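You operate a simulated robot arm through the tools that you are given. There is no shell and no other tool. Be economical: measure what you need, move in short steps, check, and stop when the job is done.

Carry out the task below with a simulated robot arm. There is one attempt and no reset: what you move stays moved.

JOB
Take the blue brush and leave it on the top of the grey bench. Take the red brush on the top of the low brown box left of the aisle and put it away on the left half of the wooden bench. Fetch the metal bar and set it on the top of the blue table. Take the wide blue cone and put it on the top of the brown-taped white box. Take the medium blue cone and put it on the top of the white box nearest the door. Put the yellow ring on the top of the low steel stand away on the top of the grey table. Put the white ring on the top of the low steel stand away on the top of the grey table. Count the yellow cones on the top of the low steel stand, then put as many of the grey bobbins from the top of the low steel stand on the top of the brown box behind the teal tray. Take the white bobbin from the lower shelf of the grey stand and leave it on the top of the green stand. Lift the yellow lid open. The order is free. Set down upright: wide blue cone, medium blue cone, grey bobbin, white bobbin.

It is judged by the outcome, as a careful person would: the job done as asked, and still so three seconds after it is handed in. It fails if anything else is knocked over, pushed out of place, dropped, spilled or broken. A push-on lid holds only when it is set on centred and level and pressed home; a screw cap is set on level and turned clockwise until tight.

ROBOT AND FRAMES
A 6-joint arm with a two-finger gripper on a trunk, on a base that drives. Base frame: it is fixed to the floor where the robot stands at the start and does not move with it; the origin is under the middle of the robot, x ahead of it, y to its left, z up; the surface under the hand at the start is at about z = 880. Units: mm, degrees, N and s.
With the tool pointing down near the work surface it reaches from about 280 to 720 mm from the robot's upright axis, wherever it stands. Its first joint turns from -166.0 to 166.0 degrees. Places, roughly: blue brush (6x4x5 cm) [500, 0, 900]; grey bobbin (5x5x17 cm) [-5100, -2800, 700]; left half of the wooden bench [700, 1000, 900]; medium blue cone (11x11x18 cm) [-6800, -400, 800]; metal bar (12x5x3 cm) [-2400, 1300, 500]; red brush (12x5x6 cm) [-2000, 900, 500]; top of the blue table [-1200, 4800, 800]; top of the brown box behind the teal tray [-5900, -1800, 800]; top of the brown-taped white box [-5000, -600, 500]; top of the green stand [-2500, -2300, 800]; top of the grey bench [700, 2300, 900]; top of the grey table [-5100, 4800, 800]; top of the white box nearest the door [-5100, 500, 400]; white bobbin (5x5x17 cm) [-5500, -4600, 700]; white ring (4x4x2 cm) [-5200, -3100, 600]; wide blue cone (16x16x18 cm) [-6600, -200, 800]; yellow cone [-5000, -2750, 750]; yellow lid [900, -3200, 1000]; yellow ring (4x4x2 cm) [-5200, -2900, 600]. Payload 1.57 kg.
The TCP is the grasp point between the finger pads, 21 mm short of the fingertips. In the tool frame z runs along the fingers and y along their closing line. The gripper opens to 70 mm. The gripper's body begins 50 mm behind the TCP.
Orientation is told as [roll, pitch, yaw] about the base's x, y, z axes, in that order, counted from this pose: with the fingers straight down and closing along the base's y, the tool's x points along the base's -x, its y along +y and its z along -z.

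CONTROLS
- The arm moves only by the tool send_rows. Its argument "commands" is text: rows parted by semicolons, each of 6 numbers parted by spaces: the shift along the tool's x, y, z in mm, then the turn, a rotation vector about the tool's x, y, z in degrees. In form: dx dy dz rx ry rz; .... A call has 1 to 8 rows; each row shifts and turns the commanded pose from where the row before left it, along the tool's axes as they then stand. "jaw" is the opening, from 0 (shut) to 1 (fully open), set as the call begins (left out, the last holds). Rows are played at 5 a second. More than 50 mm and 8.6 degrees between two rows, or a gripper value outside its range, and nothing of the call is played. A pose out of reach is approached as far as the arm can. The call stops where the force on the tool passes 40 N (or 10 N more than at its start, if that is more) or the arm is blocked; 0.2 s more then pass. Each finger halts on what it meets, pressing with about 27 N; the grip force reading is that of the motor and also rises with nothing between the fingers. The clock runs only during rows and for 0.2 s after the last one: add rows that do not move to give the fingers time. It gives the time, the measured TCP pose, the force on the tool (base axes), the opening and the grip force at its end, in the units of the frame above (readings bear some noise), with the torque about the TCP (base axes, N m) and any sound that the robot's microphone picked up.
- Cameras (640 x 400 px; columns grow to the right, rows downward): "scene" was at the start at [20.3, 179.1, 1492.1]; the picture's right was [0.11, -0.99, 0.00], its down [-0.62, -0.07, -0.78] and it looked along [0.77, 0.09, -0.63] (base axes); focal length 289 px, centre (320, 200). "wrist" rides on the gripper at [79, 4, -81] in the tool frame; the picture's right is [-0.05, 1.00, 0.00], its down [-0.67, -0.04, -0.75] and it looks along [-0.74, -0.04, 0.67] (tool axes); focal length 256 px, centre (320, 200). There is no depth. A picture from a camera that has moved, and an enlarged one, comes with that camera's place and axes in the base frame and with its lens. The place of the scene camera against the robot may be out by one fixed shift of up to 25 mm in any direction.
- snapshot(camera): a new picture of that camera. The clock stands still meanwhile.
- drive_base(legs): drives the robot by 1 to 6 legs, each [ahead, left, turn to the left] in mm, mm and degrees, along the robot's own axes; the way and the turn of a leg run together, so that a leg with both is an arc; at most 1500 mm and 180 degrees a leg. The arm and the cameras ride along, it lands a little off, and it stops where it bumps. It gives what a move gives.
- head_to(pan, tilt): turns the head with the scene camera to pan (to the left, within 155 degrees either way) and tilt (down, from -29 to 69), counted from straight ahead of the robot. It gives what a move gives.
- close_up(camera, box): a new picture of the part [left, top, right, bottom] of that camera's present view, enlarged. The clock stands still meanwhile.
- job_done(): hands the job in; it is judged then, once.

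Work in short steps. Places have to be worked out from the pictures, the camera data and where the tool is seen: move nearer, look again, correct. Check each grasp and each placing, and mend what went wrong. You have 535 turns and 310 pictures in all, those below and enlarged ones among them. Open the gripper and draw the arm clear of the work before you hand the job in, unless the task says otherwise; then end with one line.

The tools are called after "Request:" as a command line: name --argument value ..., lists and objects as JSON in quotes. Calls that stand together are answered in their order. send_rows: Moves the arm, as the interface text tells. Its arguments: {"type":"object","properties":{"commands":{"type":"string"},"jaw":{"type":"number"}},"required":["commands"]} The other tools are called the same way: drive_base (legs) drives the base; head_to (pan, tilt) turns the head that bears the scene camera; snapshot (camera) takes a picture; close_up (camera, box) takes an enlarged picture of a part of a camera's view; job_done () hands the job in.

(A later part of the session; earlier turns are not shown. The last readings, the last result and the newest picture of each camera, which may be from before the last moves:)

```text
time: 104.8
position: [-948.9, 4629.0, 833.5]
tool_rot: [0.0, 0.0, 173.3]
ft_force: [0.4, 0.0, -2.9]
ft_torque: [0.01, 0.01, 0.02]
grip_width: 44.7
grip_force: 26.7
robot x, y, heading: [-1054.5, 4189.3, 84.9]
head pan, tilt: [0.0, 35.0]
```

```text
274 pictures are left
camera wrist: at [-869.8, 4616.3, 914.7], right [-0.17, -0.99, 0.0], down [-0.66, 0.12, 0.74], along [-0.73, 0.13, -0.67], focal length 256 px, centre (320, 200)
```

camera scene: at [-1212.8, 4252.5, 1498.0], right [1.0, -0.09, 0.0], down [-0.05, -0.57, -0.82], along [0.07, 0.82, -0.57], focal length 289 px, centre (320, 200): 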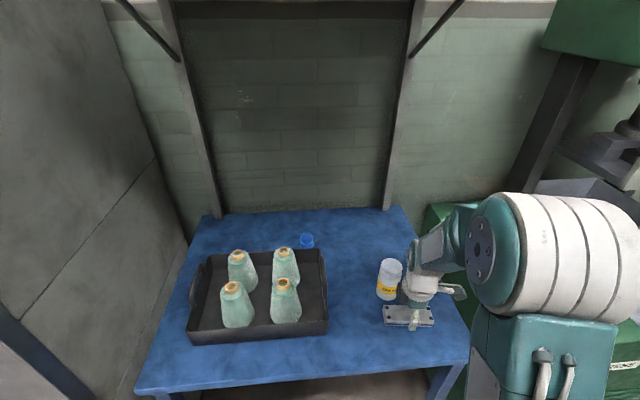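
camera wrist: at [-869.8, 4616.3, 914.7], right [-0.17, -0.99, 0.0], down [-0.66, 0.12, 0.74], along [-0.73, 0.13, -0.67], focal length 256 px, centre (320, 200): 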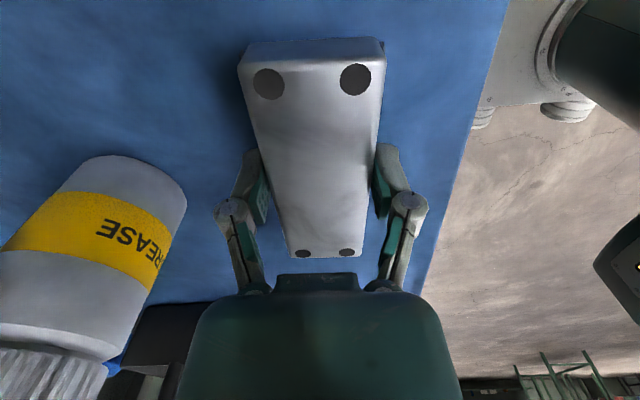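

Request:
send_rows --commands "0 0 4 0 0 0;0 0 4 0 0 0;0 0 3 0 0 0;0 0 3 0 0 0;0 0 3 0 0 0;0 0 3 0 0 0;0 0 0 0 0 0"

```text
time: 106.2
position: [-949.0, 4629.1, 818.2]
tool_rot: [-0.1, 0.2, 173.2]
ft_force: [-1.7, -8.0, 17.0]
ft_torque: [-0.32, 0.13, 0.05]
grip_width: 44.8
grip_force: 27.1
robot x, y, heading: [-1054.3, 4195.3, 84.7]
head pan, tilt: [0.0, 35.0]
stopped in row 7: the force on the tool passed its limit at 45 N (the readings are from after the stop); the commanded pose is now the measured one
```

Contact at 818. Release and lift away.

Request:
send_rows --commands "0 0 -1 0 0 0;0 0 0 0 0 0;0 0 0 0 0 0;0 0 0 0 0 0" --jaw 0.9

Request:
send_rows --commands "0 0 -20 0 0 0;0 0 -40 0 0 0;0 0 -49 0 0 0;0 0 -49 0 0 0;0 0 -49 0 0 0;0 0 -49 0 0 0;0 0 -49 0 0 0;0 0 -30 0 0 0"

Request:
snapshot --camera "scene"

```text
time: 107.2
position: [-948.5, 4629.7, 818.3]
tool_rot: [0.0, 0.1, 173.2]
ft_force: [-0.1, -0.4, 0.8]
ft_torque: [0.0, -0.02, 0.01]
grip_width: 63.0
grip_force: 0.1
robot x, y, heading: [-1056.9, 4191.6, 84.8]
head pan, tilt: [0.0, 35.0]
```

```text
time: 109.0
position: [-943.9, 4628.8, 1151.6]
tool_rot: [0.0, 0.0, 173.2]
ft_force: [0.4, 0.2, -0.1]
ft_torque: [0.01, 0.01, -0.02]
grip_width: 63.1
grip_force: 0.1
robot x, y, heading: [-1056.4, 4196.5, 84.7]
head pan, tilt: [0.0, 35.0]
```

```text
273 pictures are left
camera scene: at [-1213.0, 4252.0, 1498.0], right [1.0, -0.09, 0.0], down [-0.05, -0.57, -0.82], along [0.07, 0.82, -0.57], focal length 289 px, centre (320, 200)
```

scene: 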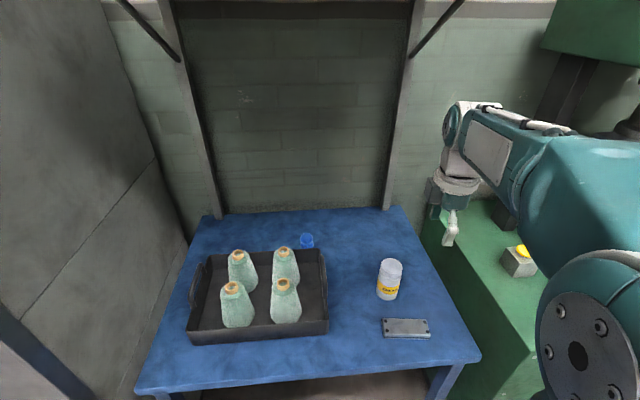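

Bar done. Drive round to the far-left side of the low brown box for the red brush (via x≈-2950).

Request:
drive_base --legs '[[-300, 0, 5], [-1000, 935, 0], [-1000, 935, 0]]'

Request:
head_to --pan 150 --tilt 25

Request:
snapshot --camera "scene"

```text
time: 123.9
position: [-2917.1, 2405.7, 1150.9]
tool_rot: [-0.1, 0.0, 174.9]
ft_force: [-1.4, 0.2, -0.2]
ft_torque: [-0.02, -0.02, 0.02]
grip_width: 62.8
grip_force: 0.0
robot x, y, heading: [-3014.0, 1966.7, 86.4]
head pan, tilt: [0.0, 35.0]
```

```text
time: 126.3
position: [-2917.1, 2404.8, 1150.7]
tool_rot: [-0.1, 0.1, 174.7]
ft_force: [0.1, 0.8, 1.1]
ft_torque: [0.0, -0.01, -0.02]
grip_width: 62.7
grip_force: 0.1
robot x, y, heading: [-3022.1, 1970.3, 86.4]
head pan, tilt: [150.0, 25.0]
```

```text
272 pictures are left
camera scene: at [-3231.2, 1856.6, 1513.9], right [-0.83, 0.55, 0.0], down [0.23, 0.35, -0.91], along [-0.5, -0.76, -0.42], focal length 289 px, centre (320, 200)
```

scene: 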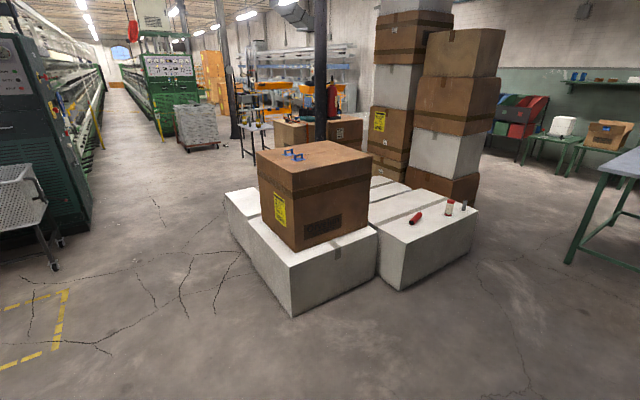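

Way down is clear. Continue to (-2950→-2400, 540).

Request:
drive_base --legs '[[0, 0, 4], [-1440, 0, 0], [0, -560, 0]]'

Request:
head_to --pan -30 --tilt 50

Request:
snapshot --camera "scene"

```text
time: 136.8
position: [-2395.0, 946.4, 1151.6]
tool_rot: [0.0, 0.1, 178.7]
ft_force: [0.2, -0.1, -0.5]
ft_torque: [-0.04, 0.02, -0.01]
grip_width: 62.8
grip_force: 0.1
robot x, y, heading: [-2465.2, 503.7, 90.4]
head pan, tilt: [150.0, 25.0]
```

```text
time: 139.5
position: [-2391.2, 946.3, 1151.1]
tool_rot: [-0.1, 0.0, 178.6]
ft_force: [-0.1, 0.0, -0.5]
ft_torque: [0.01, -0.02, 0.03]
grip_width: 63.0
grip_force: 0.0
robot x, y, heading: [-2460.3, 506.1, 90.4]
head pan, tilt: [-30.0, 50.0]
```

```text
271 pictures are left
camera scene: at [-2587.7, 525.1, 1476.5], right [0.87, -0.49, 0.0], down [-0.38, -0.67, -0.64], along [0.32, 0.56, -0.77], focal length 289 px, centre (320, 200)
```

scene: 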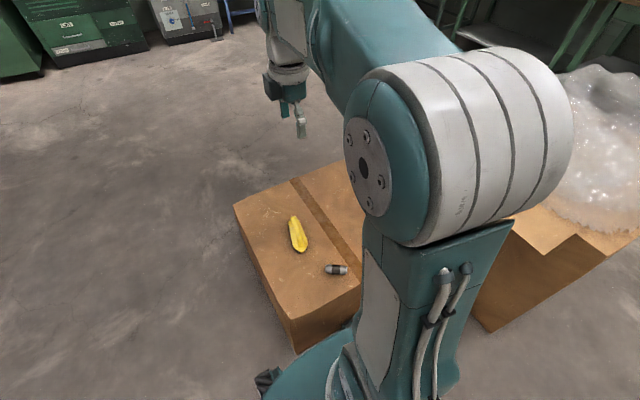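

Swing the hand to above the red brush (~(-2025, 978)) at height.

Request:
send_rows --commands "46 -4 0 0 0 0;46 -4 0 0 0 0;46 -4 0 0 0 0;46 -4 0 0 0 0;46 -4 0 0 0 0;46 -4 0 0 0 0;46 -4 0 0 0 0;20 0 0 0 0 0" --jaw 1

Request:
send_rows --commands "0 0 48 0 0 0;0 0 48 0 0 0;0 0 48 0 0 0;0 0 48 0 0 0;0 0 48 0 0 0;0 0 48 0 0 0;0 0 40 0 0 0;0 0 0 0 0 0"

Request:
snapshot --camera "wrist"

```text
time: 141.3
position: [-2049.7, 964.7, 1149.4]
tool_rot: [-0.1, -0.1, 178.7]
ft_force: [0.0, 0.7, -0.2]
ft_torque: [-0.01, 0.0, 0.01]
grip_width: 70.0
grip_force: 0.1
robot x, y, heading: [-2463.3, 504.4, 90.3]
head pan, tilt: [-30.0, 50.0]
```

```text
time: 143.1
position: [-2050.0, 966.7, 819.7]
tool_rot: [-0.1, 0.0, 178.7]
ft_force: [-0.3, -0.3, -0.8]
ft_torque: [0.01, 0.02, -0.01]
grip_width: 70.2
grip_force: 0.1
robot x, y, heading: [-2465.2, 505.0, 90.5]
head pan, tilt: [-30.0, 50.0]
```

```text
270 pictures are left
camera wrist: at [-1969.4, 960.8, 901.3], right [-0.08, -1.0, 0.0], down [-0.67, 0.05, 0.74], along [-0.74, 0.06, -0.67], focal length 256 px, centre (320, 200)
```

wrist: 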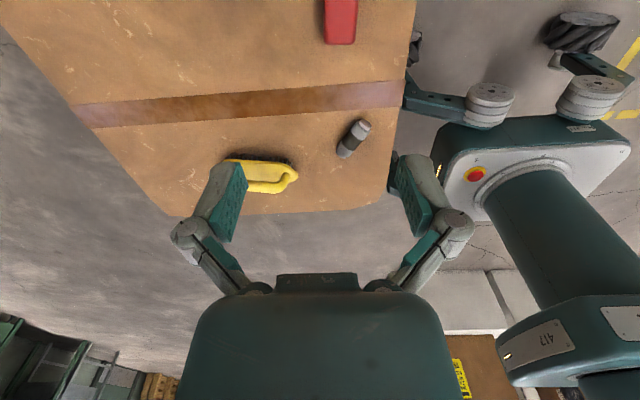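

Red brush's far end at ≈(-2089, 942); centre ≈(-2030, 944). Shift and lower.

Request:
send_rows --commands "22 20 30 0 0 0;0 0 48 0 0 0;0 0 48 0 0 0;0 0 0 0 0 0"

Request:
snapshot --camera "wrist"

```text
time: 144.1
position: [-2026.5, 946.5, 696.5]
tool_rot: [-0.2, 0.1, 178.6]
ft_force: [0.1, 0.2, -0.4]
ft_torque: [0.02, 0.0, 0.02]
grip_width: 69.9
grip_force: 0.1
robot x, y, heading: [-2460.2, 503.7, 90.1]
head pan, tilt: [-30.0, 50.0]
```

```text
269 pictures are left
camera wrist: at [-1945.8, 941.3, 777.3], right [-0.08, -1.0, 0.0], down [-0.67, 0.05, 0.74], along [-0.74, 0.06, -0.67], focal length 256 px, centre (320, 200)
```

wrist: 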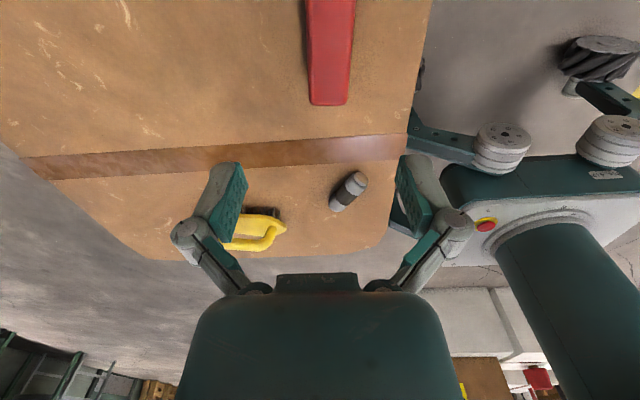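

Request:
send_rows --commands "0 7 30 0 0 2.5;0 0 40 0 0 0;0 0 40 0 0 0;0 0 0 0 0 0"

Request:
snapshot --camera "wrist"

```text
time: 145.1
position: [-2027.1, 940.0, 589.0]
tool_rot: [-0.1, 0.1, 176.0]
ft_force: [-0.1, 0.2, 0.5]
ft_torque: [-0.01, 0.02, -0.01]
grip_width: 70.0
grip_force: 0.0
robot x, y, heading: [-2457.0, 505.6, 90.2]
head pan, tilt: [-30.0, 50.0]
```

```text
268 pictures are left
camera wrist: at [-1947.8, 931.1, 670.1], right [-0.12, -0.99, 0.0], down [-0.66, 0.08, 0.74], along [-0.74, 0.09, -0.67], focal length 256 px, centre (320, 200)
```

wrist: 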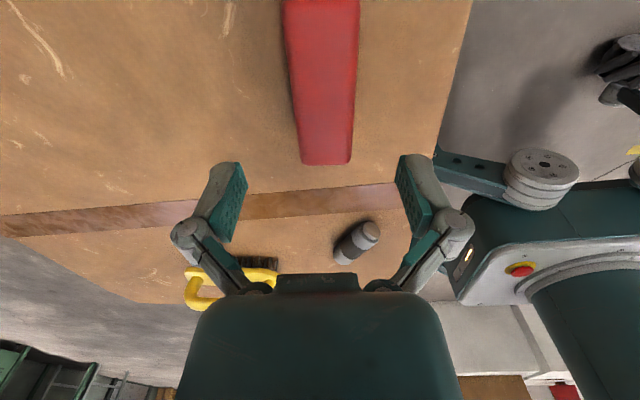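

Aligned. Descend to z≈478 and close.

Request:
send_rows --commands "-2 3 30 0 0 0;0 0 40 0 0 0;0 0 30 0 0 0;0 0 11 0 0 0;0 0 0 0 0 0"

Request:
send_rows --commands "0 0 0 0 0 0;0 0 0 0 0 0;0 0 0 0 0 0;0 0 0 0 0 0" --jaw 0

Request:
send_rows --commands "0 0 -20 0 0 0;0 0 -30 0 0 0;0 0 -40 0 0 0;0 0 0 0 0 0"

Request:
snapshot --camera "wrist"

```text
time: 146.3
position: [-2030.9, 938.3, 479.2]
tool_rot: [-0.1, 0.0, 176.0]
ft_force: [-0.3, 0.1, 0.2]
ft_torque: [0.0, 0.01, -0.01]
grip_width: 70.1
grip_force: 0.1
robot x, y, heading: [-2463.5, 505.8, 90.2]
head pan, tilt: [-30.0, 50.0]
```

```text
time: 147.3
position: [-2029.5, 937.7, 482.0]
tool_rot: [-0.1, 0.1, 176.3]
ft_force: [2.9, 0.7, 12.2]
ft_torque: [0.01, -0.01, -0.05]
grip_width: 43.6
grip_force: 27.0
robot x, y, heading: [-2462.3, 502.0, 90.3]
head pan, tilt: [-30.0, 50.0]
```

```text
time: 148.3
position: [-2032.5, 938.0, 571.1]
tool_rot: [-0.2, 0.0, 176.2]
ft_force: [0.8, -0.2, -0.6]
ft_torque: [0.01, -0.03, -0.03]
grip_width: 43.6
grip_force: 27.1
robot x, y, heading: [-2462.2, 507.3, 90.3]
head pan, tilt: [-30.0, 50.0]
```

```text
267 pictures are left
camera wrist: at [-1952.1, 929.8, 652.1], right [-0.12, -0.99, 0.0], down [-0.66, 0.08, 0.74], along [-0.74, 0.09, -0.67], focal length 256 px, centre (320, 200)
```

wrist: 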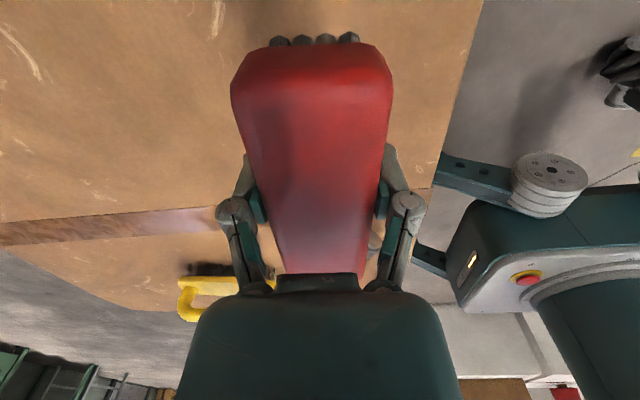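

Held. Raise, then retract in front of the robot.

Request:
send_rows --commands "0 0 -49 0 0 0;0 0 -49 0 0 0;0 0 -49 0 0 0;0 0 -49 0 0 0;0 0 -49 0 0 0;0 0 -49 0 0 0;0 0 -49 0 0 0;0 0 -49 0 0 0"

Request:
send_rows --commands "-20 0 -44 0 0 0;-20 0 -44 0 0 0;-20 0 -44 0 0 0;-20 0 -44 0 0 0;-48 0 0 0 0 0;-48 0 0 0 0 0;-48 0 0 0 0 0;-48 0 0 0 0 0"

Request:
send_rows --commands "-48 0 0 0 0 0;-48 0 0 0 0 0;-48 0 0 0 0 0;0 0 0 0 0 0"

Request:
drive_base --legs '[[0, 500, 0], [1480, 0, 0]]'

```text
time: 150.1
position: [-2031.3, 934.1, 962.1]
tool_rot: [0.0, 0.0, 176.1]
ft_force: [-0.8, 1.1, -0.9]
ft_torque: [-0.03, 0.0, 0.0]
grip_width: 43.7
grip_force: 26.6
robot x, y, heading: [-2462.0, 504.5, 90.4]
head pan, tilt: [-30.0, 50.0]
```

```text
time: 151.9
position: [-2304.2, 954.8, 1136.8]
tool_rot: [-0.1, 0.1, 176.3]
ft_force: [0.1, 0.5, -0.9]
ft_torque: [-0.02, -0.03, -0.02]
grip_width: 43.9
grip_force: 26.8
robot x, y, heading: [-2461.1, 508.6, 90.4]
head pan, tilt: [-30.0, 50.0]
```

```text
time: 152.9
position: [-2447.3, 963.9, 1133.3]
tool_rot: [-0.1, 0.0, 176.1]
ft_force: [0.2, 0.0, -0.1]
ft_torque: [-0.01, 0.0, 0.01]
grip_width: 43.5
grip_force: 26.7
robot x, y, heading: [-2459.6, 508.5, 90.1]
head pan, tilt: [-30.0, 50.0]
```

```text
time: 162.8
position: [-2933.9, 2460.3, 1134.5]
tool_rot: [-0.1, 0.0, 175.1]
ft_force: [0.8, -0.3, -0.2]
ft_torque: [-0.01, -0.02, -0.02]
grip_width: 43.6
grip_force: 26.6
robot x, y, heading: [-2956.9, 2004.1, 89.4]
head pan, tilt: [-30.0, 50.0]
```

Request:
drive_base --legs '[[0, 0, -89.4], [1400, 0, 0], [1200, 0, 0], [0, -1150, 0]]'

Request:
head_to --pan 0 --tilt 35

Request:
snapshot --camera "scene"

```text
time: 184.5
position: [-43.2, 706.8, 1133.5]
tool_rot: [0.0, 0.1, 80.8]
ft_force: [0.7, 0.2, -0.7]
ft_torque: [-0.01, -0.03, -0.02]
grip_width: 43.8
grip_force: 27.4
robot x, y, heading: [-498.0, 764.3, -4.9]
head pan, tilt: [-30.0, 50.0]
```

```text
time: 185.4
position: [-42.5, 707.4, 1134.2]
tool_rot: [-0.1, 0.0, 81.0]
ft_force: [0.4, 0.3, -0.9]
ft_torque: [0.01, -0.04, 0.02]
grip_width: 43.9
grip_force: 27.3
robot x, y, heading: [-498.1, 764.5, -5.1]
head pan, tilt: [0.0, 35.0]
```

```text
266 pictures are left
camera scene: at [-462.3, 928.8, 1497.9], right [-0.09, -1.0, 0.0], down [-0.57, 0.05, -0.82], along [0.82, -0.07, -0.57], focal length 289 px, centre (320, 200)
```

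scene: 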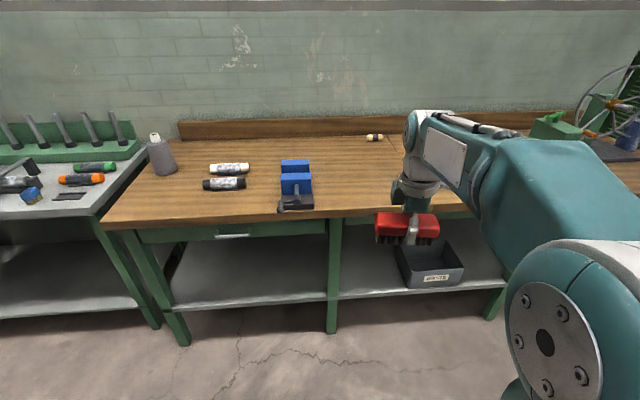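

Open wooden area right of the vise. Drive in and look with the wrist.

Request:
drive_base --legs '[[0, 0, 5], [430, 0, 0]]'

Request:
snapshot --camera "scene"

```text
time: 188.5
position: [384.1, 746.0, 1134.8]
tool_rot: [-0.1, -0.2, 85.9]
ft_force: [0.5, -0.5, -0.7]
ft_torque: [0.0, 0.03, 0.04]
grip_width: 44.0
grip_force: 27.1
robot x, y, heading: [-75.9, 760.4, 0.2]
head pan, tilt: [0.0, 35.0]
```

```text
265 pictures are left
camera scene: at [-52.9, 932.3, 1498.0], right [0.0, -1.0, 0.0], down [-0.57, 0.0, -0.82], along [0.82, 0.0, -0.57], focal length 289 px, centre (320, 200)
```

scene: 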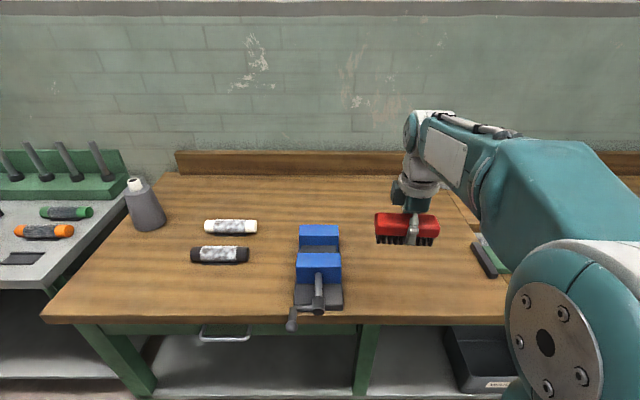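

Request:
send_rows --commands "0 -44 0 0 0 0;0 -44 0 0 0 0;0 -44 20 0 0 0;0 -44 20 0 0 0;0 0 45 0 0 0;0 0 45 0 0 0;0 0 45 0 0 0;0 0 0 0 0 0"

Request:
snapshot --camera "scene"

```text
time: 190.3
position: [560.8, 731.5, 956.2]
tool_rot: [-0.1, -0.1, 85.9]
ft_force: [0.0, 0.0, -1.1]
ft_torque: [-0.01, -0.02, 0.02]
grip_width: 43.9
grip_force: 27.2
robot x, y, heading: [-74.9, 766.7, 0.1]
head pan, tilt: [0.0, 35.0]
```

```text
264 pictures are left
camera scene: at [-51.8, 932.1, 1498.0], right [0.0, -1.0, 0.0], down [-0.57, 0.0, -0.82], along [0.82, 0.0, -0.57], focal length 289 px, centre (320, 200)
```

scene: 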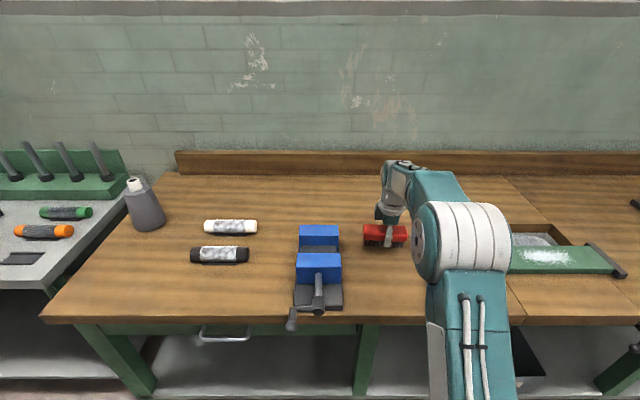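

Request:
send_rows --commands "0 0 15 0 0 0;0 0 12 0 0 0;0 0 4 0 0 0;0 0 3 0 0 0;0 0 3 0 0 0;0 0 3 0 0 0;0 0 0 0 0 0"

```text
time: 191.9
position: [559.4, 734.3, 918.9]
tool_rot: [-0.1, 0.0, 86.1]
ft_force: [0.0, 0.2, -0.7]
ft_torque: [0.01, -0.01, 0.01]
grip_width: 43.8
grip_force: 26.7
robot x, y, heading: [-75.6, 763.7, -0.3]
head pan, tilt: [0.0, 35.0]
```

Request:
send_rows --commands "0 0 2 0 0 0;0 0 2 0 0 0;0 0 2 0 0 0;0 0 2 0 0 0;0 0 0 0 0 0"

```text
time: 193.1
position: [561.2, 734.1, 911.8]
tool_rot: [-0.1, 0.0, 85.9]
ft_force: [1.1, 0.3, -0.3]
ft_torque: [0.0, 0.02, -0.01]
grip_width: 43.8
grip_force: 26.7
robot x, y, heading: [-76.8, 765.3, -0.1]
head pan, tilt: [0.0, 35.0]
```

Request:
send_rows --commands "0 0 2 0 0 0;0 0 2 0 0 0;0 0 2 0 0 0;0 0 2 0 0 0;0 0 0 0 0 0"

```text
time: 194.3
position: [561.0, 733.6, 904.5]
tool_rot: [-0.3, 0.0, 85.9]
ft_force: [7.8, -2.7, 24.4]
ft_torque: [0.0, 0.03, -0.01]
grip_width: 43.8
grip_force: 26.8
robot x, y, heading: [-76.3, 763.1, -0.2]
head pan, tilt: [0.0, 35.0]
```

Contact. Release and lift.

Request:
send_rows --commands "0 0 -1 0 0 0;0 0 0 0 0 0;0 0 0 0 0 0;0 0 0 0 0 0" --jaw 1

Request:
send_rows --commands "0 0 -20 0 0 0;0 0 -45 0 0 0;0 0 -49 0 0 0;0 0 -49 0 0 0;0 40 -25 0 0 0;0 48 0 0 0 0;0 48 0 0 0 0;0 20 0 0 0 0"

Request:
snapshot --camera "scene"

Request:
head_to --pan -80 --tilt 15

Request:
snapshot --camera "scene"

```text
time: 195.3
position: [559.4, 735.0, 903.3]
tool_rot: [-0.1, 0.0, 86.0]
ft_force: [-0.2, -0.3, 0.6]
ft_torque: [0.0, 0.0, 0.01]
grip_width: 70.1
grip_force: 0.0
robot x, y, heading: [-75.8, 761.3, 0.1]
head pan, tilt: [0.0, 35.0]
```

```text
time: 197.1
position: [408.0, 748.8, 1095.8]
tool_rot: [-0.1, 0.0, 85.9]
ft_force: [0.8, 0.4, -0.2]
ft_torque: [0.01, 0.0, 0.03]
grip_width: 69.8
grip_force: 0.1
robot x, y, heading: [-76.1, 763.6, 0.1]
head pan, tilt: [0.0, 35.0]
```

```text
263 pictures are left
camera scene: at [-52.9, 932.3, 1498.0], right [0.0, -1.0, 0.0], down [-0.57, 0.0, -0.82], along [0.82, 0.0, -0.57], focal length 289 px, centre (320, 200)
```

scene: 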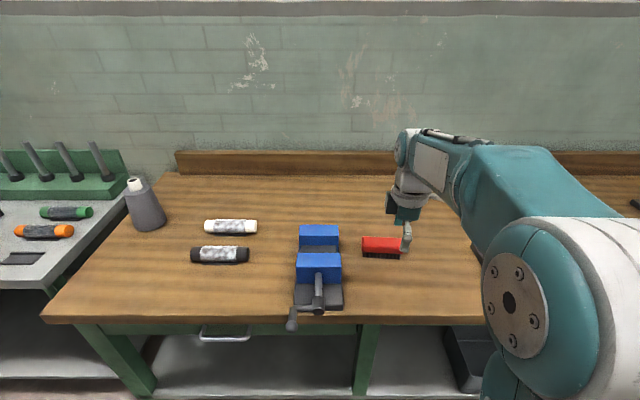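

```text
time: 198.6
position: [408.6, 748.6, 1095.2]
tool_rot: [-0.1, 0.0, 85.8]
ft_force: [-1.4, 0.0, -0.1]
ft_torque: [-0.01, 0.02, -0.02]
grip_width: 70.0
grip_force: 0.0
robot x, y, heading: [-75.7, 766.0, -0.2]
head pan, tilt: [-80.0, 15.0]
```

```text
262 pictures are left
camera scene: at [-124.4, 840.1, 1530.1], right [-0.98, -0.18, 0.0], down [-0.05, 0.25, -0.97], along [0.17, -0.95, -0.26], focal length 289 px, centre (320, 200)
```

scene: 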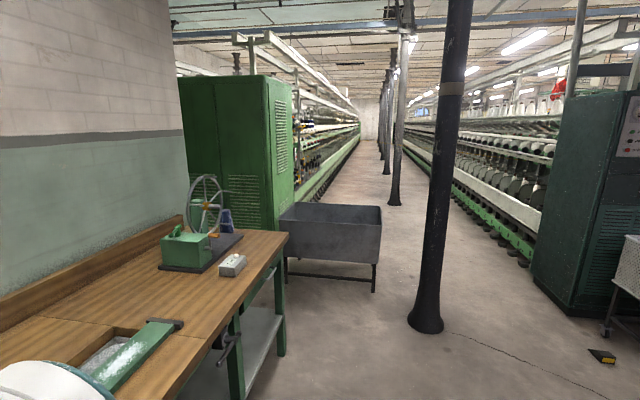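

Red brush placed upright. Next the yellow lid: back off, face -y, and travel down the aisle right of the post.

Request:
drive_base --legs '[[-450, 0, 0], [0, 0, -90], [1000, 0, 0], [0, -600, 0]]'

Request:
head_to --pan 0 --tilt 20

Request:
snapshot --camera "scene"

```text
time: 212.9
position: [-1128.2, -718.0, 1095.1]
tool_rot: [-0.1, 0.1, -3.2]
ft_force: [0.7, -0.1, 0.2]
ft_torque: [0.0, 0.01, -0.02]
grip_width: 70.0
grip_force: 0.1
robot x, y, heading: [-1126.3, -233.1, -89.0]
head pan, tilt: [-80.0, 15.0]
```

```text
time: 214.5
position: [-1132.1, -718.3, 1094.7]
tool_rot: [-0.1, -0.1, -3.1]
ft_force: [0.8, 0.2, -0.1]
ft_torque: [-0.02, 0.0, -0.01]
grip_width: 70.1
grip_force: 0.0
robot x, y, heading: [-1126.8, -235.6, -88.9]
head pan, tilt: [0.0, 20.0]
```

```text
261 pictures are left
camera scene: at [-976.9, -252.5, 1521.9], right [-1.0, -0.02, 0.0], down [-0.01, 0.34, -0.94], along [0.02, -0.94, -0.34], focal length 289 px, centre (320, 200)
```

scene: 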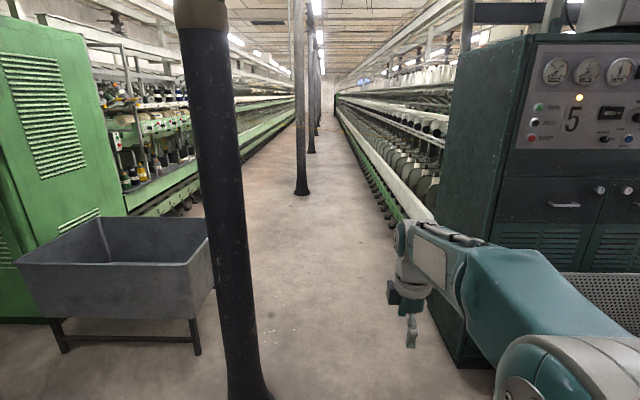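

Lane is clear. Drive on 2.4 m.

Request:
drive_base --legs '[[1200, -80, 0], [1250, 0, 0]]'

Request:
head_to --pan 70 --tilt 20

Request:
snapshot --camera "scene"

```text
time: 226.7
position: [-1169.5, -3211.9, 1093.6]
tool_rot: [0.0, 0.0, -3.9]
ft_force: [-0.7, -0.2, -0.4]
ft_torque: [0.02, -0.06, -0.02]
grip_width: 70.0
grip_force: 0.0
robot x, y, heading: [-1155.4, -2727.3, -90.0]
head pan, tilt: [0.0, 20.0]
```

```text
time: 228.1
position: [-1170.1, -3212.0, 1095.3]
tool_rot: [-0.1, 0.0, -3.9]
ft_force: [-0.4, 0.0, -0.8]
ft_torque: [0.01, 0.0, 0.02]
grip_width: 69.6
grip_force: 0.2
robot x, y, heading: [-1154.3, -2729.8, -89.8]
head pan, tilt: [70.0, 20.0]
```

```text
260 pictures are left
camera scene: at [-920.6, -2686.7, 1521.9], right [-0.34, -0.94, 0.0], down [-0.32, 0.12, -0.94], along [0.88, -0.32, -0.34], focal length 289 px, centre (320, 200)
```

scene: 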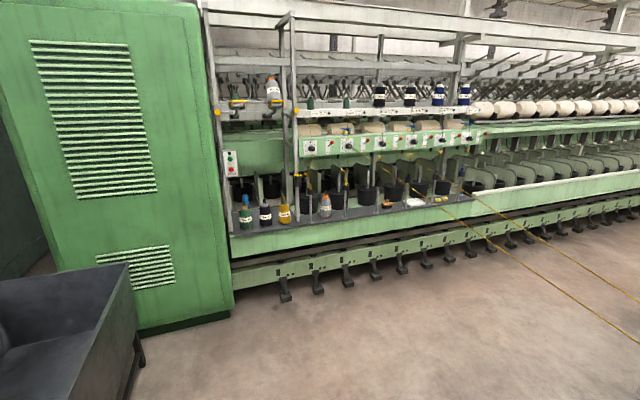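

Zoom at the machine to find the yellow lid.

Request:
close_up --camera "scene" --box '[220, 70, 500, 250]'

Request:
close_up --camera "scene" --box '[360, 140, 480, 230]'

```text
2.22 times, centred on (360, 160) of scene
camera zoom: at [-920.6, -2686.7, 1521.9], right [-0.34, -0.94, 0.0], down [-0.32, 0.12, -0.94], along [0.88, -0.32, -0.34], focal length 642 px, centre (231, 289)
```

zoom: 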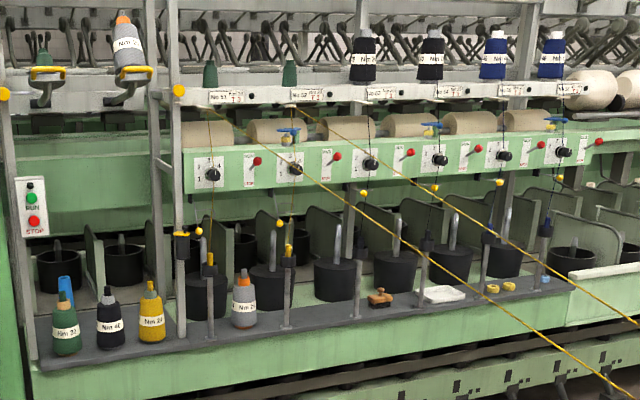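

```text
4.44 times, centred on (420, 185) of scene
camera zoom: at [-920.6, -2686.7, 1521.9], right [-0.34, -0.94, 0.0], down [-0.32, 0.12, -0.94], along [0.88, -0.32, -0.34], focal length 1284 px, centre (-124, 267)
```

zoom: 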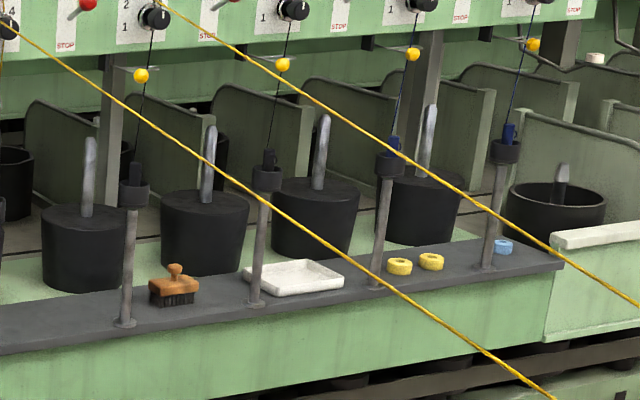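

Request:
close_up --camera "scene" --box '[220, 130, 370, 230]'

Request:
head_to --pan 20 --tilt 25

Request:
snapshot --camera "scene"

```text
4.00 times, centred on (295, 180) of scene
camera zoom: at [-920.6, -2686.7, 1521.9], right [-0.34, -0.94, 0.0], down [-0.32, 0.12, -0.94], along [0.88, -0.32, -0.34], focal length 1155 px, centre (420, 280)
```

zoom: 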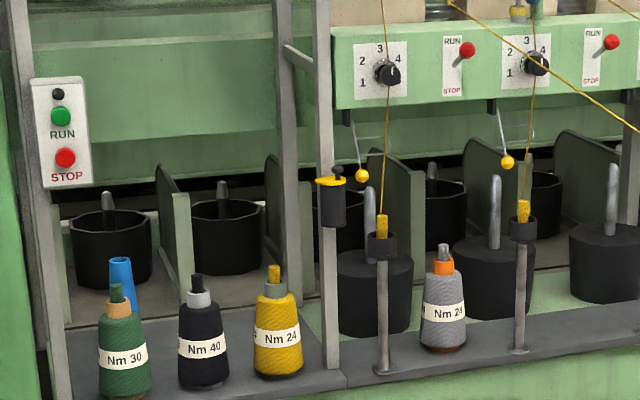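

```text
time: 229.2
position: [-1169.5, -3211.9, 1094.8]
tool_rot: [0.0, 0.0, -3.9]
ft_force: [0.2, -0.2, -0.7]
ft_torque: [-0.01, -0.01, 0.01]
grip_width: 69.8
grip_force: 0.1
robot x, y, heading: [-1154.9, -2728.1, -90.0]
head pan, tilt: [20.0, 25.0]
```

```text
256 pictures are left
camera scene: at [-976.3, -2741.6, 1513.8], right [-0.94, -0.35, 0.0], down [-0.15, 0.4, -0.91], along [0.31, -0.85, -0.42], focal length 289 px, centre (320, 200)
```

scene: 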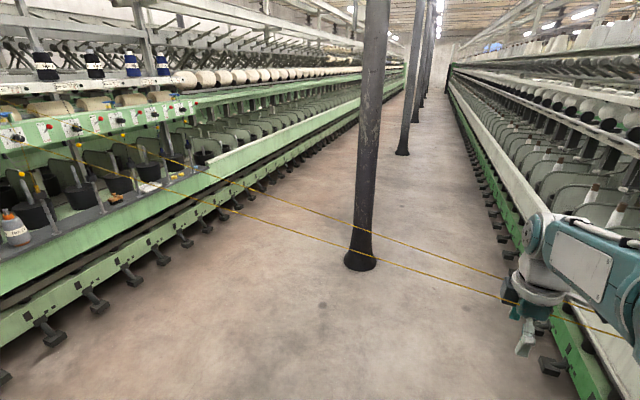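

Yellow cords cross the aisle; I take a wrist view to triangulate where they are.

Request:
snapshot --camera "wrist"

Request:
head_to --pan -30 --tilt 25

Request:
snapshot --camera "scene"

```text
255 pictures are left
camera wrist: at [-1247.8, -3201.2, 1176.6], right [0.12, 0.99, 0.0], down [0.66, -0.08, 0.74], along [0.74, -0.09, -0.67], focal length 256 px, centre (320, 200)
```

wrist: 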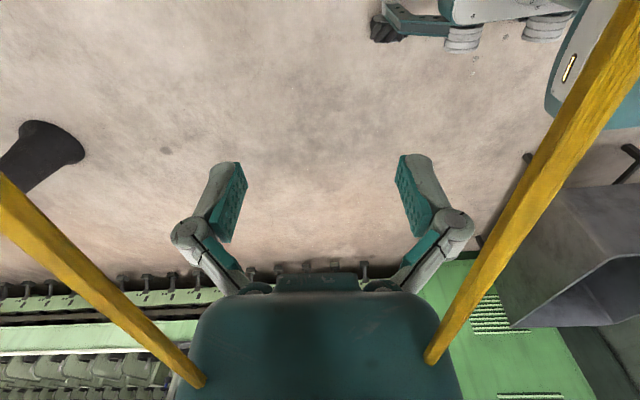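

```text
time: 230.4
position: [-1169.0, -3212.2, 1094.0]
tool_rot: [-0.1, 0.1, -3.9]
ft_force: [0.1, 1.1, 0.6]
ft_torque: [0.04, 0.01, 0.01]
grip_width: 70.0
grip_force: 0.0
robot x, y, heading: [-1151.8, -2726.7, -89.9]
head pan, tilt: [-30.0, 25.0]
```

```text
254 pictures are left
camera scene: at [-1054.0, -2735.2, 1513.8], right [-0.87, 0.5, 0.0], down [0.21, 0.37, -0.91], along [-0.45, -0.79, -0.42], focal length 289 px, centre (320, 200)
```

scene: 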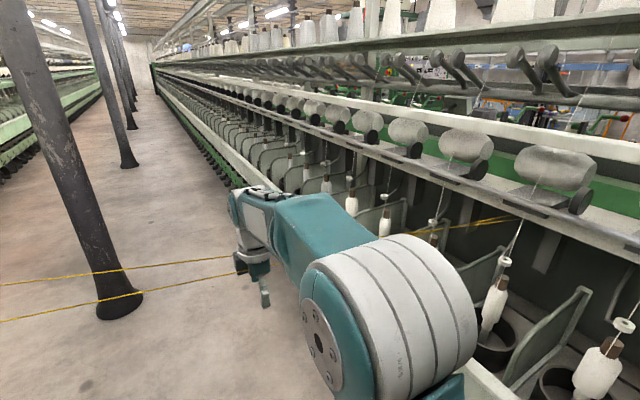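

The two cords pass close on both sides of the hand (≈ y -3184, z 1165 and y -3276, z 1147). I close the jaws, centre between them and lift straight up over them.

Request:
send_rows --commands "0 -8 0 0 0 0;0 -8 0 0 0 0;0 0 0 0 0 0;0 0 0 0 0 0" --jaw 0

Request:
snapshot --camera "wrist"

Request:
close_up --camera "scene" --box '[200, 170, 320, 320]'

```text
time: 231.4
position: [-1170.4, -3227.6, 1094.1]
tool_rot: [0.0, 0.0, -4.0]
ft_force: [0.2, -0.2, 0.6]
ft_torque: [0.01, 0.02, -0.01]
grip_width: 0.1
grip_force: 26.9
robot x, y, heading: [-1157.5, -2726.2, -89.8]
head pan, tilt: [-30.0, 25.0]
```

```text
253 pictures are left
camera wrist: at [-1248.6, -3217.5, 1176.2], right [0.12, 0.99, 0.0], down [0.66, -0.08, 0.74], along [0.74, -0.09, -0.67], focal length 256 px, centre (320, 200)
```

wrist: 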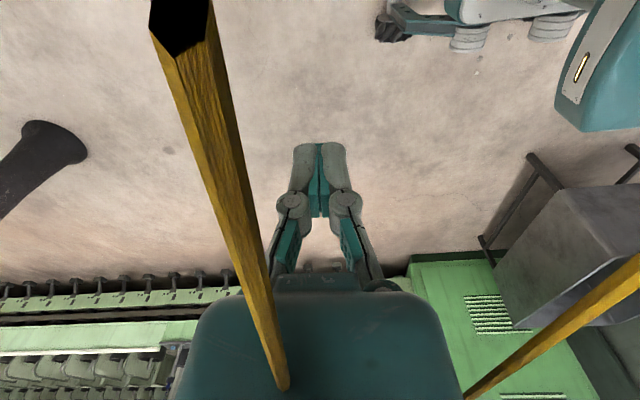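

```text
2.67 times, centred on (260, 245) of scene
camera zoom: at [-1054.0, -2735.2, 1513.8], right [-0.87, 0.5, 0.0], down [0.21, 0.37, -0.91], along [-0.45, -0.79, -0.42], focal length 770 px, centre (480, 80)
```

zoom: 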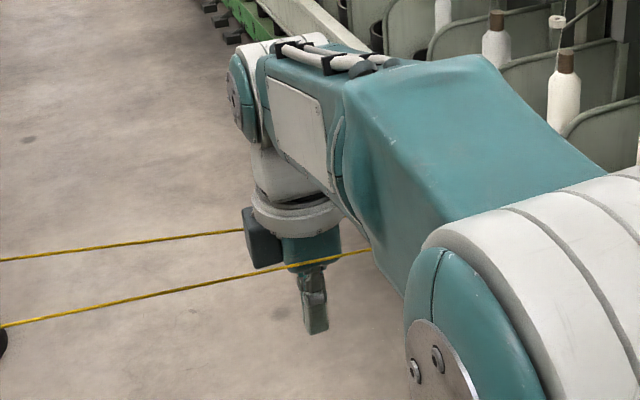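

Too near the far cord; the previous centre was better. Move back and lift straight up.

Request:
send_rows --commands "0 8 0 0 0 0;0 6 0 0 0 0;0 0 -25 0 0 0;0 0 0 0 0 0"

Request:
snapshot --camera "wrist"

```text
time: 232.4
position: [-1169.4, -3212.3, 1121.6]
tool_rot: [-0.1, -0.1, -4.0]
ft_force: [0.0, 0.1, 1.2]
ft_torque: [-0.01, -0.02, -0.01]
grip_width: 0.3
grip_force: 27.2
robot x, y, heading: [-1159.0, -2725.3, -90.1]
head pan, tilt: [-30.0, 25.0]
```

```text
251 pictures are left
camera wrist: at [-1247.7, -3202.9, 1201.9], right [0.12, 0.99, 0.0], down [0.66, -0.08, 0.74], along [0.74, -0.09, -0.67], focal length 256 px, centre (320, 200)
```

wrist: 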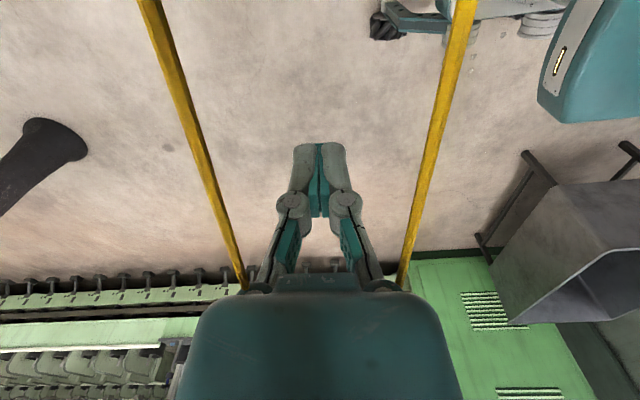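

Centred between the cords. Keep lifting.

Request:
send_rows --commands "0 0 -40 0 0 0;0 0 -40 0 0 0;0 0 -40 0 0 0;0 0 -20 0 0 0;0 0 0 0 0 0"

Request:
snapshot --camera "wrist"

Request:
close_up --camera "scene" --box '[160, 140, 320, 320]'

```text
time: 233.6
position: [-1168.0, -3212.5, 1261.1]
tool_rot: [0.0, 0.0, -4.0]
ft_force: [1.6, 0.4, -0.1]
ft_torque: [-0.02, -0.01, 0.05]
grip_width: 0.3
grip_force: 27.1
robot x, y, heading: [-1157.1, -2728.1, -90.2]
head pan, tilt: [-30.0, 25.0]
```

```text
250 pictures are left
camera wrist: at [-1246.8, -3201.7, 1342.0], right [0.12, 0.99, 0.0], down [0.66, -0.08, 0.74], along [0.74, -0.09, -0.67], focal length 256 px, centre (320, 200)
```

wrist: 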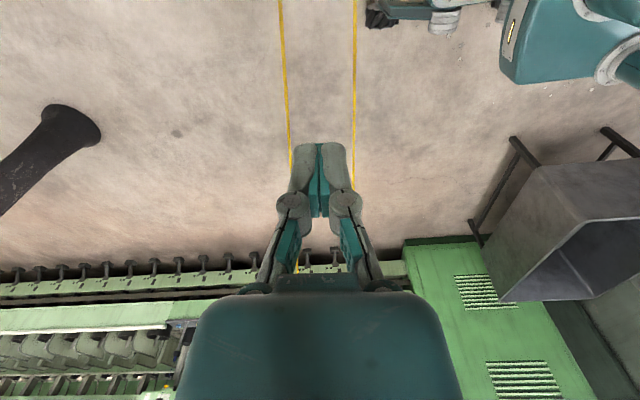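

```text
2.22 times, centred on (240, 230) of scene
camera zoom: at [-1054.0, -2735.1, 1513.8], right [-0.87, 0.5, 0.0], down [0.21, 0.37, -0.91], along [-0.45, -0.79, -0.42], focal length 642 px, centre (498, 133)
```

zoom: 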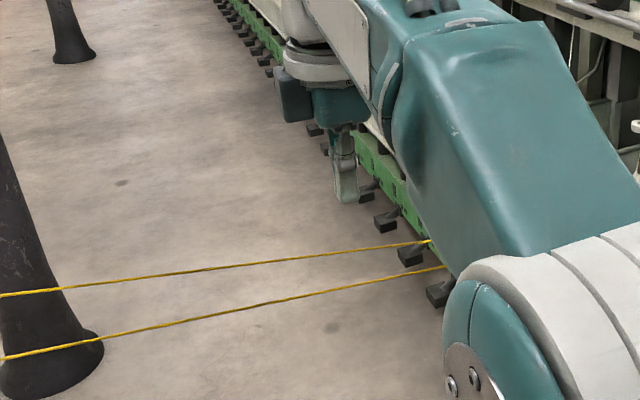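

Hand is clear above the cords. Retract over them, then drive over to the machine facing +x.

Request:
send_rows --commands "0 45 0 0 0 0;0 45 0 0 0 0;0 45 0 0 0 0;0 35 0 0 0 0;0 0 0 0 0 0"

Request:
drive_base --legs '[[0, 700, 0], [0, 0, 90], [600, 0, 0]]'

Request:
head_to --pan 0 --tilt 25

Request:
snapshot --camera "scene"

```text
time: 234.8
position: [-1156.8, -3045.2, 1260.3]
tool_rot: [-0.1, 0.1, -4.0]
ft_force: [0.1, 0.6, -0.3]
ft_torque: [-0.02, -0.02, 0.01]
grip_width: 0.0
grip_force: 26.9
robot x, y, heading: [-1155.5, -2725.0, -89.5]
head pan, tilt: [-30.0, 25.0]
```

```text
time: 245.5
position: [458.1, -2704.7, 1260.2]
tool_rot: [-0.1, 0.0, 86.4]
ft_force: [-1.1, 0.4, 0.2]
ft_torque: [0.0, -0.03, 0.01]
grip_width: 0.0
grip_force: 27.2
robot x, y, heading: [140.8, -2706.7, 0.5]
head pan, tilt: [-30.0, 25.0]
```

```text
time: 246.5
position: [457.9, -2704.0, 1260.3]
tool_rot: [-0.2, 0.0, 86.5]
ft_force: [0.8, 1.1, 0.5]
ft_torque: [0.01, -0.01, 0.0]
grip_width: 0.0
grip_force: 27.0
robot x, y, heading: [140.7, -2704.2, 0.6]
head pan, tilt: [0.0, 25.0]
```

```text
248 pictures are left
camera scene: at [165.9, -2536.0, 1513.8], right [0.01, -1.0, 0.0], down [-0.42, 0.0, -0.91], along [0.91, 0.01, -0.42], focal length 289 px, centre (320, 200)
```

scene: 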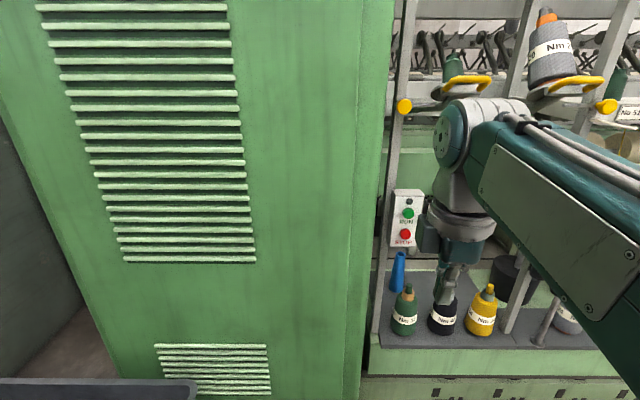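

Move right a bit and turn the wrist to look ahead at the lid.

Request:
drive_base --legs '[[0, -200, 0]]'

Request:
send_rows --commands "0 0 0 0 0 8.5;0 0 0 0 0 8.5;0 0 0 0 0 8.5;0 0 0 0 0 8.5;0 0 0 0 0 8.5;0 0 0 0 0 8.5;0 0 0 0 0 8.5;0 0 0 0 0 8.5"

Request:
send_rows --commands "0 0 0 0 0 8.5;0 0 0 0 0 8.5;0 -40 0 0 0 0;0 -40 0 0 0 0;0 -40 0 0 0 0;0 0 0 0 0 0"

Request:
snapshot --camera "scene"

Request:
snapshot --camera "wrist"

```text
time: 248.1
position: [459.3, -2895.8, 1259.5]
tool_rot: [-0.1, 0.3, 86.5]
ft_force: [0.4, 0.9, 0.1]
ft_torque: [-0.02, -0.03, -0.02]
grip_width: 0.3
grip_force: 27.6
robot x, y, heading: [137.1, -2902.6, 0.9]
head pan, tilt: [0.0, 25.0]
```

```text
time: 249.9
position: [459.3, -2900.6, 1261.1]
tool_rot: [0.0, -0.2, 18.4]
ft_force: [-0.5, -0.4, -0.2]
ft_torque: [-0.04, -0.03, 0.0]
grip_width: 0.0
grip_force: 26.9
robot x, y, heading: [144.3, -2903.0, 0.6]
head pan, tilt: [0.0, 25.0]
```

```text
time: 251.3
position: [462.6, -3022.9, 1258.9]
tool_rot: [0.0, -0.1, 1.5]
ft_force: [-0.7, 0.4, 0.2]
ft_torque: [-0.02, -0.02, -0.04]
grip_width: 0.0
grip_force: 27.2
robot x, y, heading: [144.5, -2904.3, -0.0]
head pan, tilt: [0.0, 25.0]
```

```text
247 pictures are left
camera scene: at [167.7, -2732.9, 1513.8], right [0.01, -1.0, 0.0], down [-0.42, 0.0, -0.91], along [0.91, 0.01, -0.42], focal length 289 px, centre (320, 200)
```

scene: 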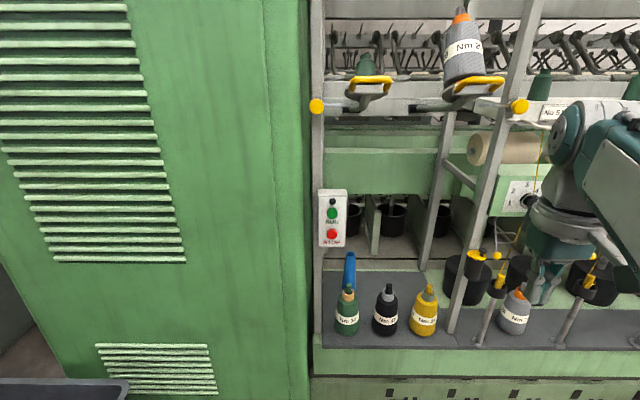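

```text
246 pictures are left
camera wrist: at [383.8, -3019.3, 1340.0], right [0.03, 1.0, 0.0], down [0.67, -0.02, 0.75], along [0.75, -0.02, -0.67], focal length 256 px, centre (320, 200)
```

wrist: 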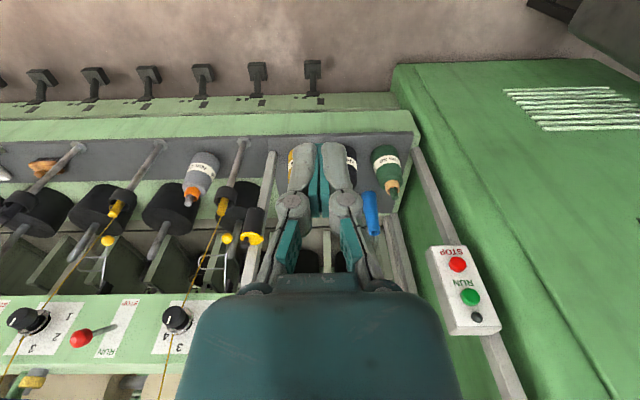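

Request:
close_up --camera "scene" --box '[430, 230, 530, 320]'

Request:
close_up --camera "wrist" --box '[200, 190, 300, 280]'

```text
4.44 times, centred on (480, 275) of scene
camera zoom: at [167.7, -2732.9, 1513.8], right [0.01, -1.0, 0.0], down [-0.42, 0.0, -0.91], along [0.91, 0.01, -0.42], focal length 1284 px, centre (-391, -133)
```

zoom: 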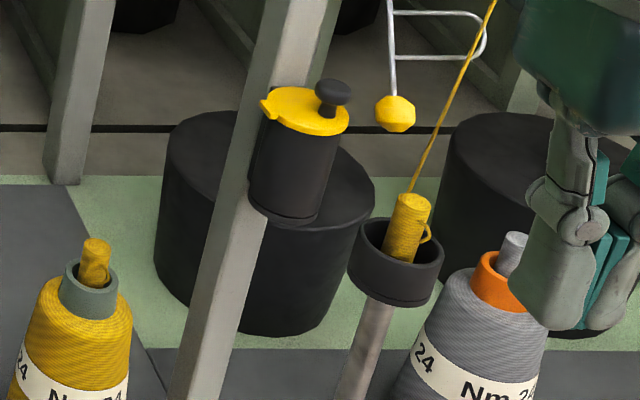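

```text
4.44 times, centred on (250, 235) of wrist
camera zoom: at [383.8, -3019.3, 1340.0], right [0.03, 1.0, 0.0], down [0.67, -0.02, 0.75], along [0.75, -0.02, -0.67], focal length 1138 px, centre (631, 44)
```

zoom: 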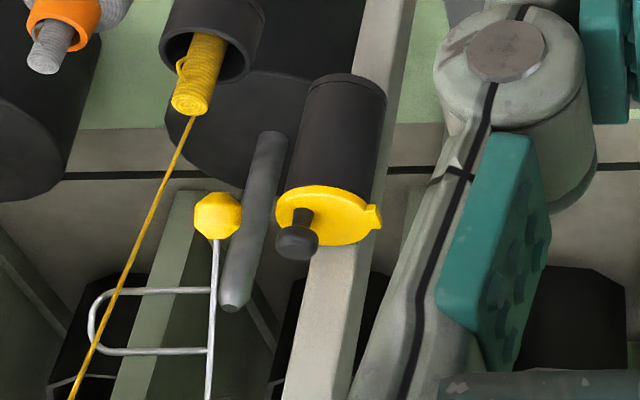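

Lid centre ≈(888,-3192,1005), hinge on the +y side, knob ≈(885,-3205,1021). I'll approach with fingers horizontal (pitch −90), grip the knob from the front, and roll it about the hinge. First move and pitch the tool.

Request:
send_rows --commands "-40 -12 24 0 0 0;-40 -12 24 0 0 0;-40 -12 24 0 0 0;-40 -12 24 0 0 0;0 0 0 0 -8.5 0;0 0 0 0 -8.5 0;0 0 0 0 -8.5 0;0 0 0 0 -8.5 0" --jaw 0.45

Request:
send_rows --commands "0 0 0 0 -8.5 0;0 0 0 0 -8.5 0;0 0 0 0 -8.5 0;0 0 0 0 -8.5 0;0 0 0 0 -8.5 0;0 0 0 0 -8.5 0;0 0 0 0 -5 0;0 0 0 0 0 0"

Request:
snapshot --camera "scene"

Request:
snapshot --camera "wrist"

```text
time: 253.1
position: [624.3, -3064.6, 1164.2]
tool_rot: [0.0, -34.3, 1.4]
ft_force: [-0.2, -0.4, -0.2]
ft_torque: [0.01, -0.01, 0.03]
grip_width: 31.4
grip_force: 0.1
robot x, y, heading: [140.4, -2902.3, 0.5]
head pan, tilt: [0.0, 25.0]
```

```text
time: 254.9
position: [624.4, -3066.3, 1164.4]
tool_rot: [178.7, -89.7, -177.3]
ft_force: [1.0, -0.2, -0.3]
ft_torque: [-0.01, -0.01, -0.02]
grip_width: 31.6
grip_force: 0.0
robot x, y, heading: [140.8, -2899.8, 0.3]
head pan, tilt: [0.0, 25.0]
```

```text
243 pictures are left
camera scene: at [168.0, -2733.0, 1513.9], right [0.01, -1.0, 0.0], down [-0.42, 0.0, -0.91], along [0.91, 0.01, -0.42], focal length 289 px, centre (320, 200)
```

scene: 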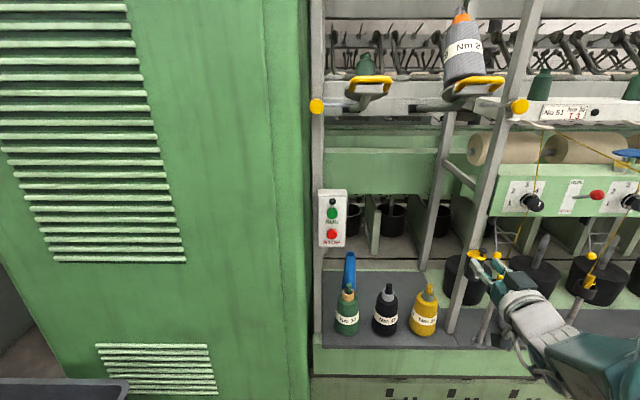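

```text
242 pictures are left
camera wrist: at [543.9, -3062.2, 1085.2], right [-0.02, 1.0, 0.05], down [-0.75, -0.05, 0.66], along [0.67, -0.02, 0.75], focal length 256 px, centre (320, 200)
```

wrist: 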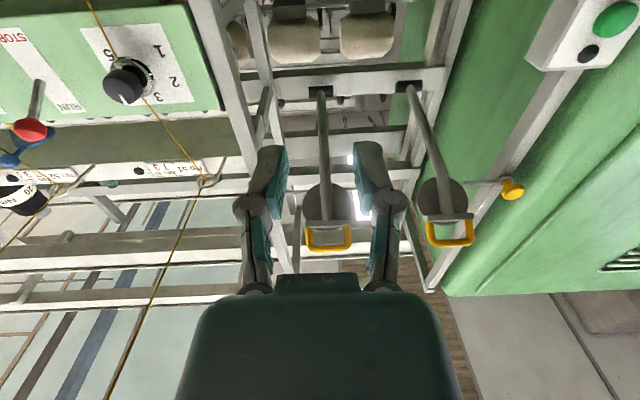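

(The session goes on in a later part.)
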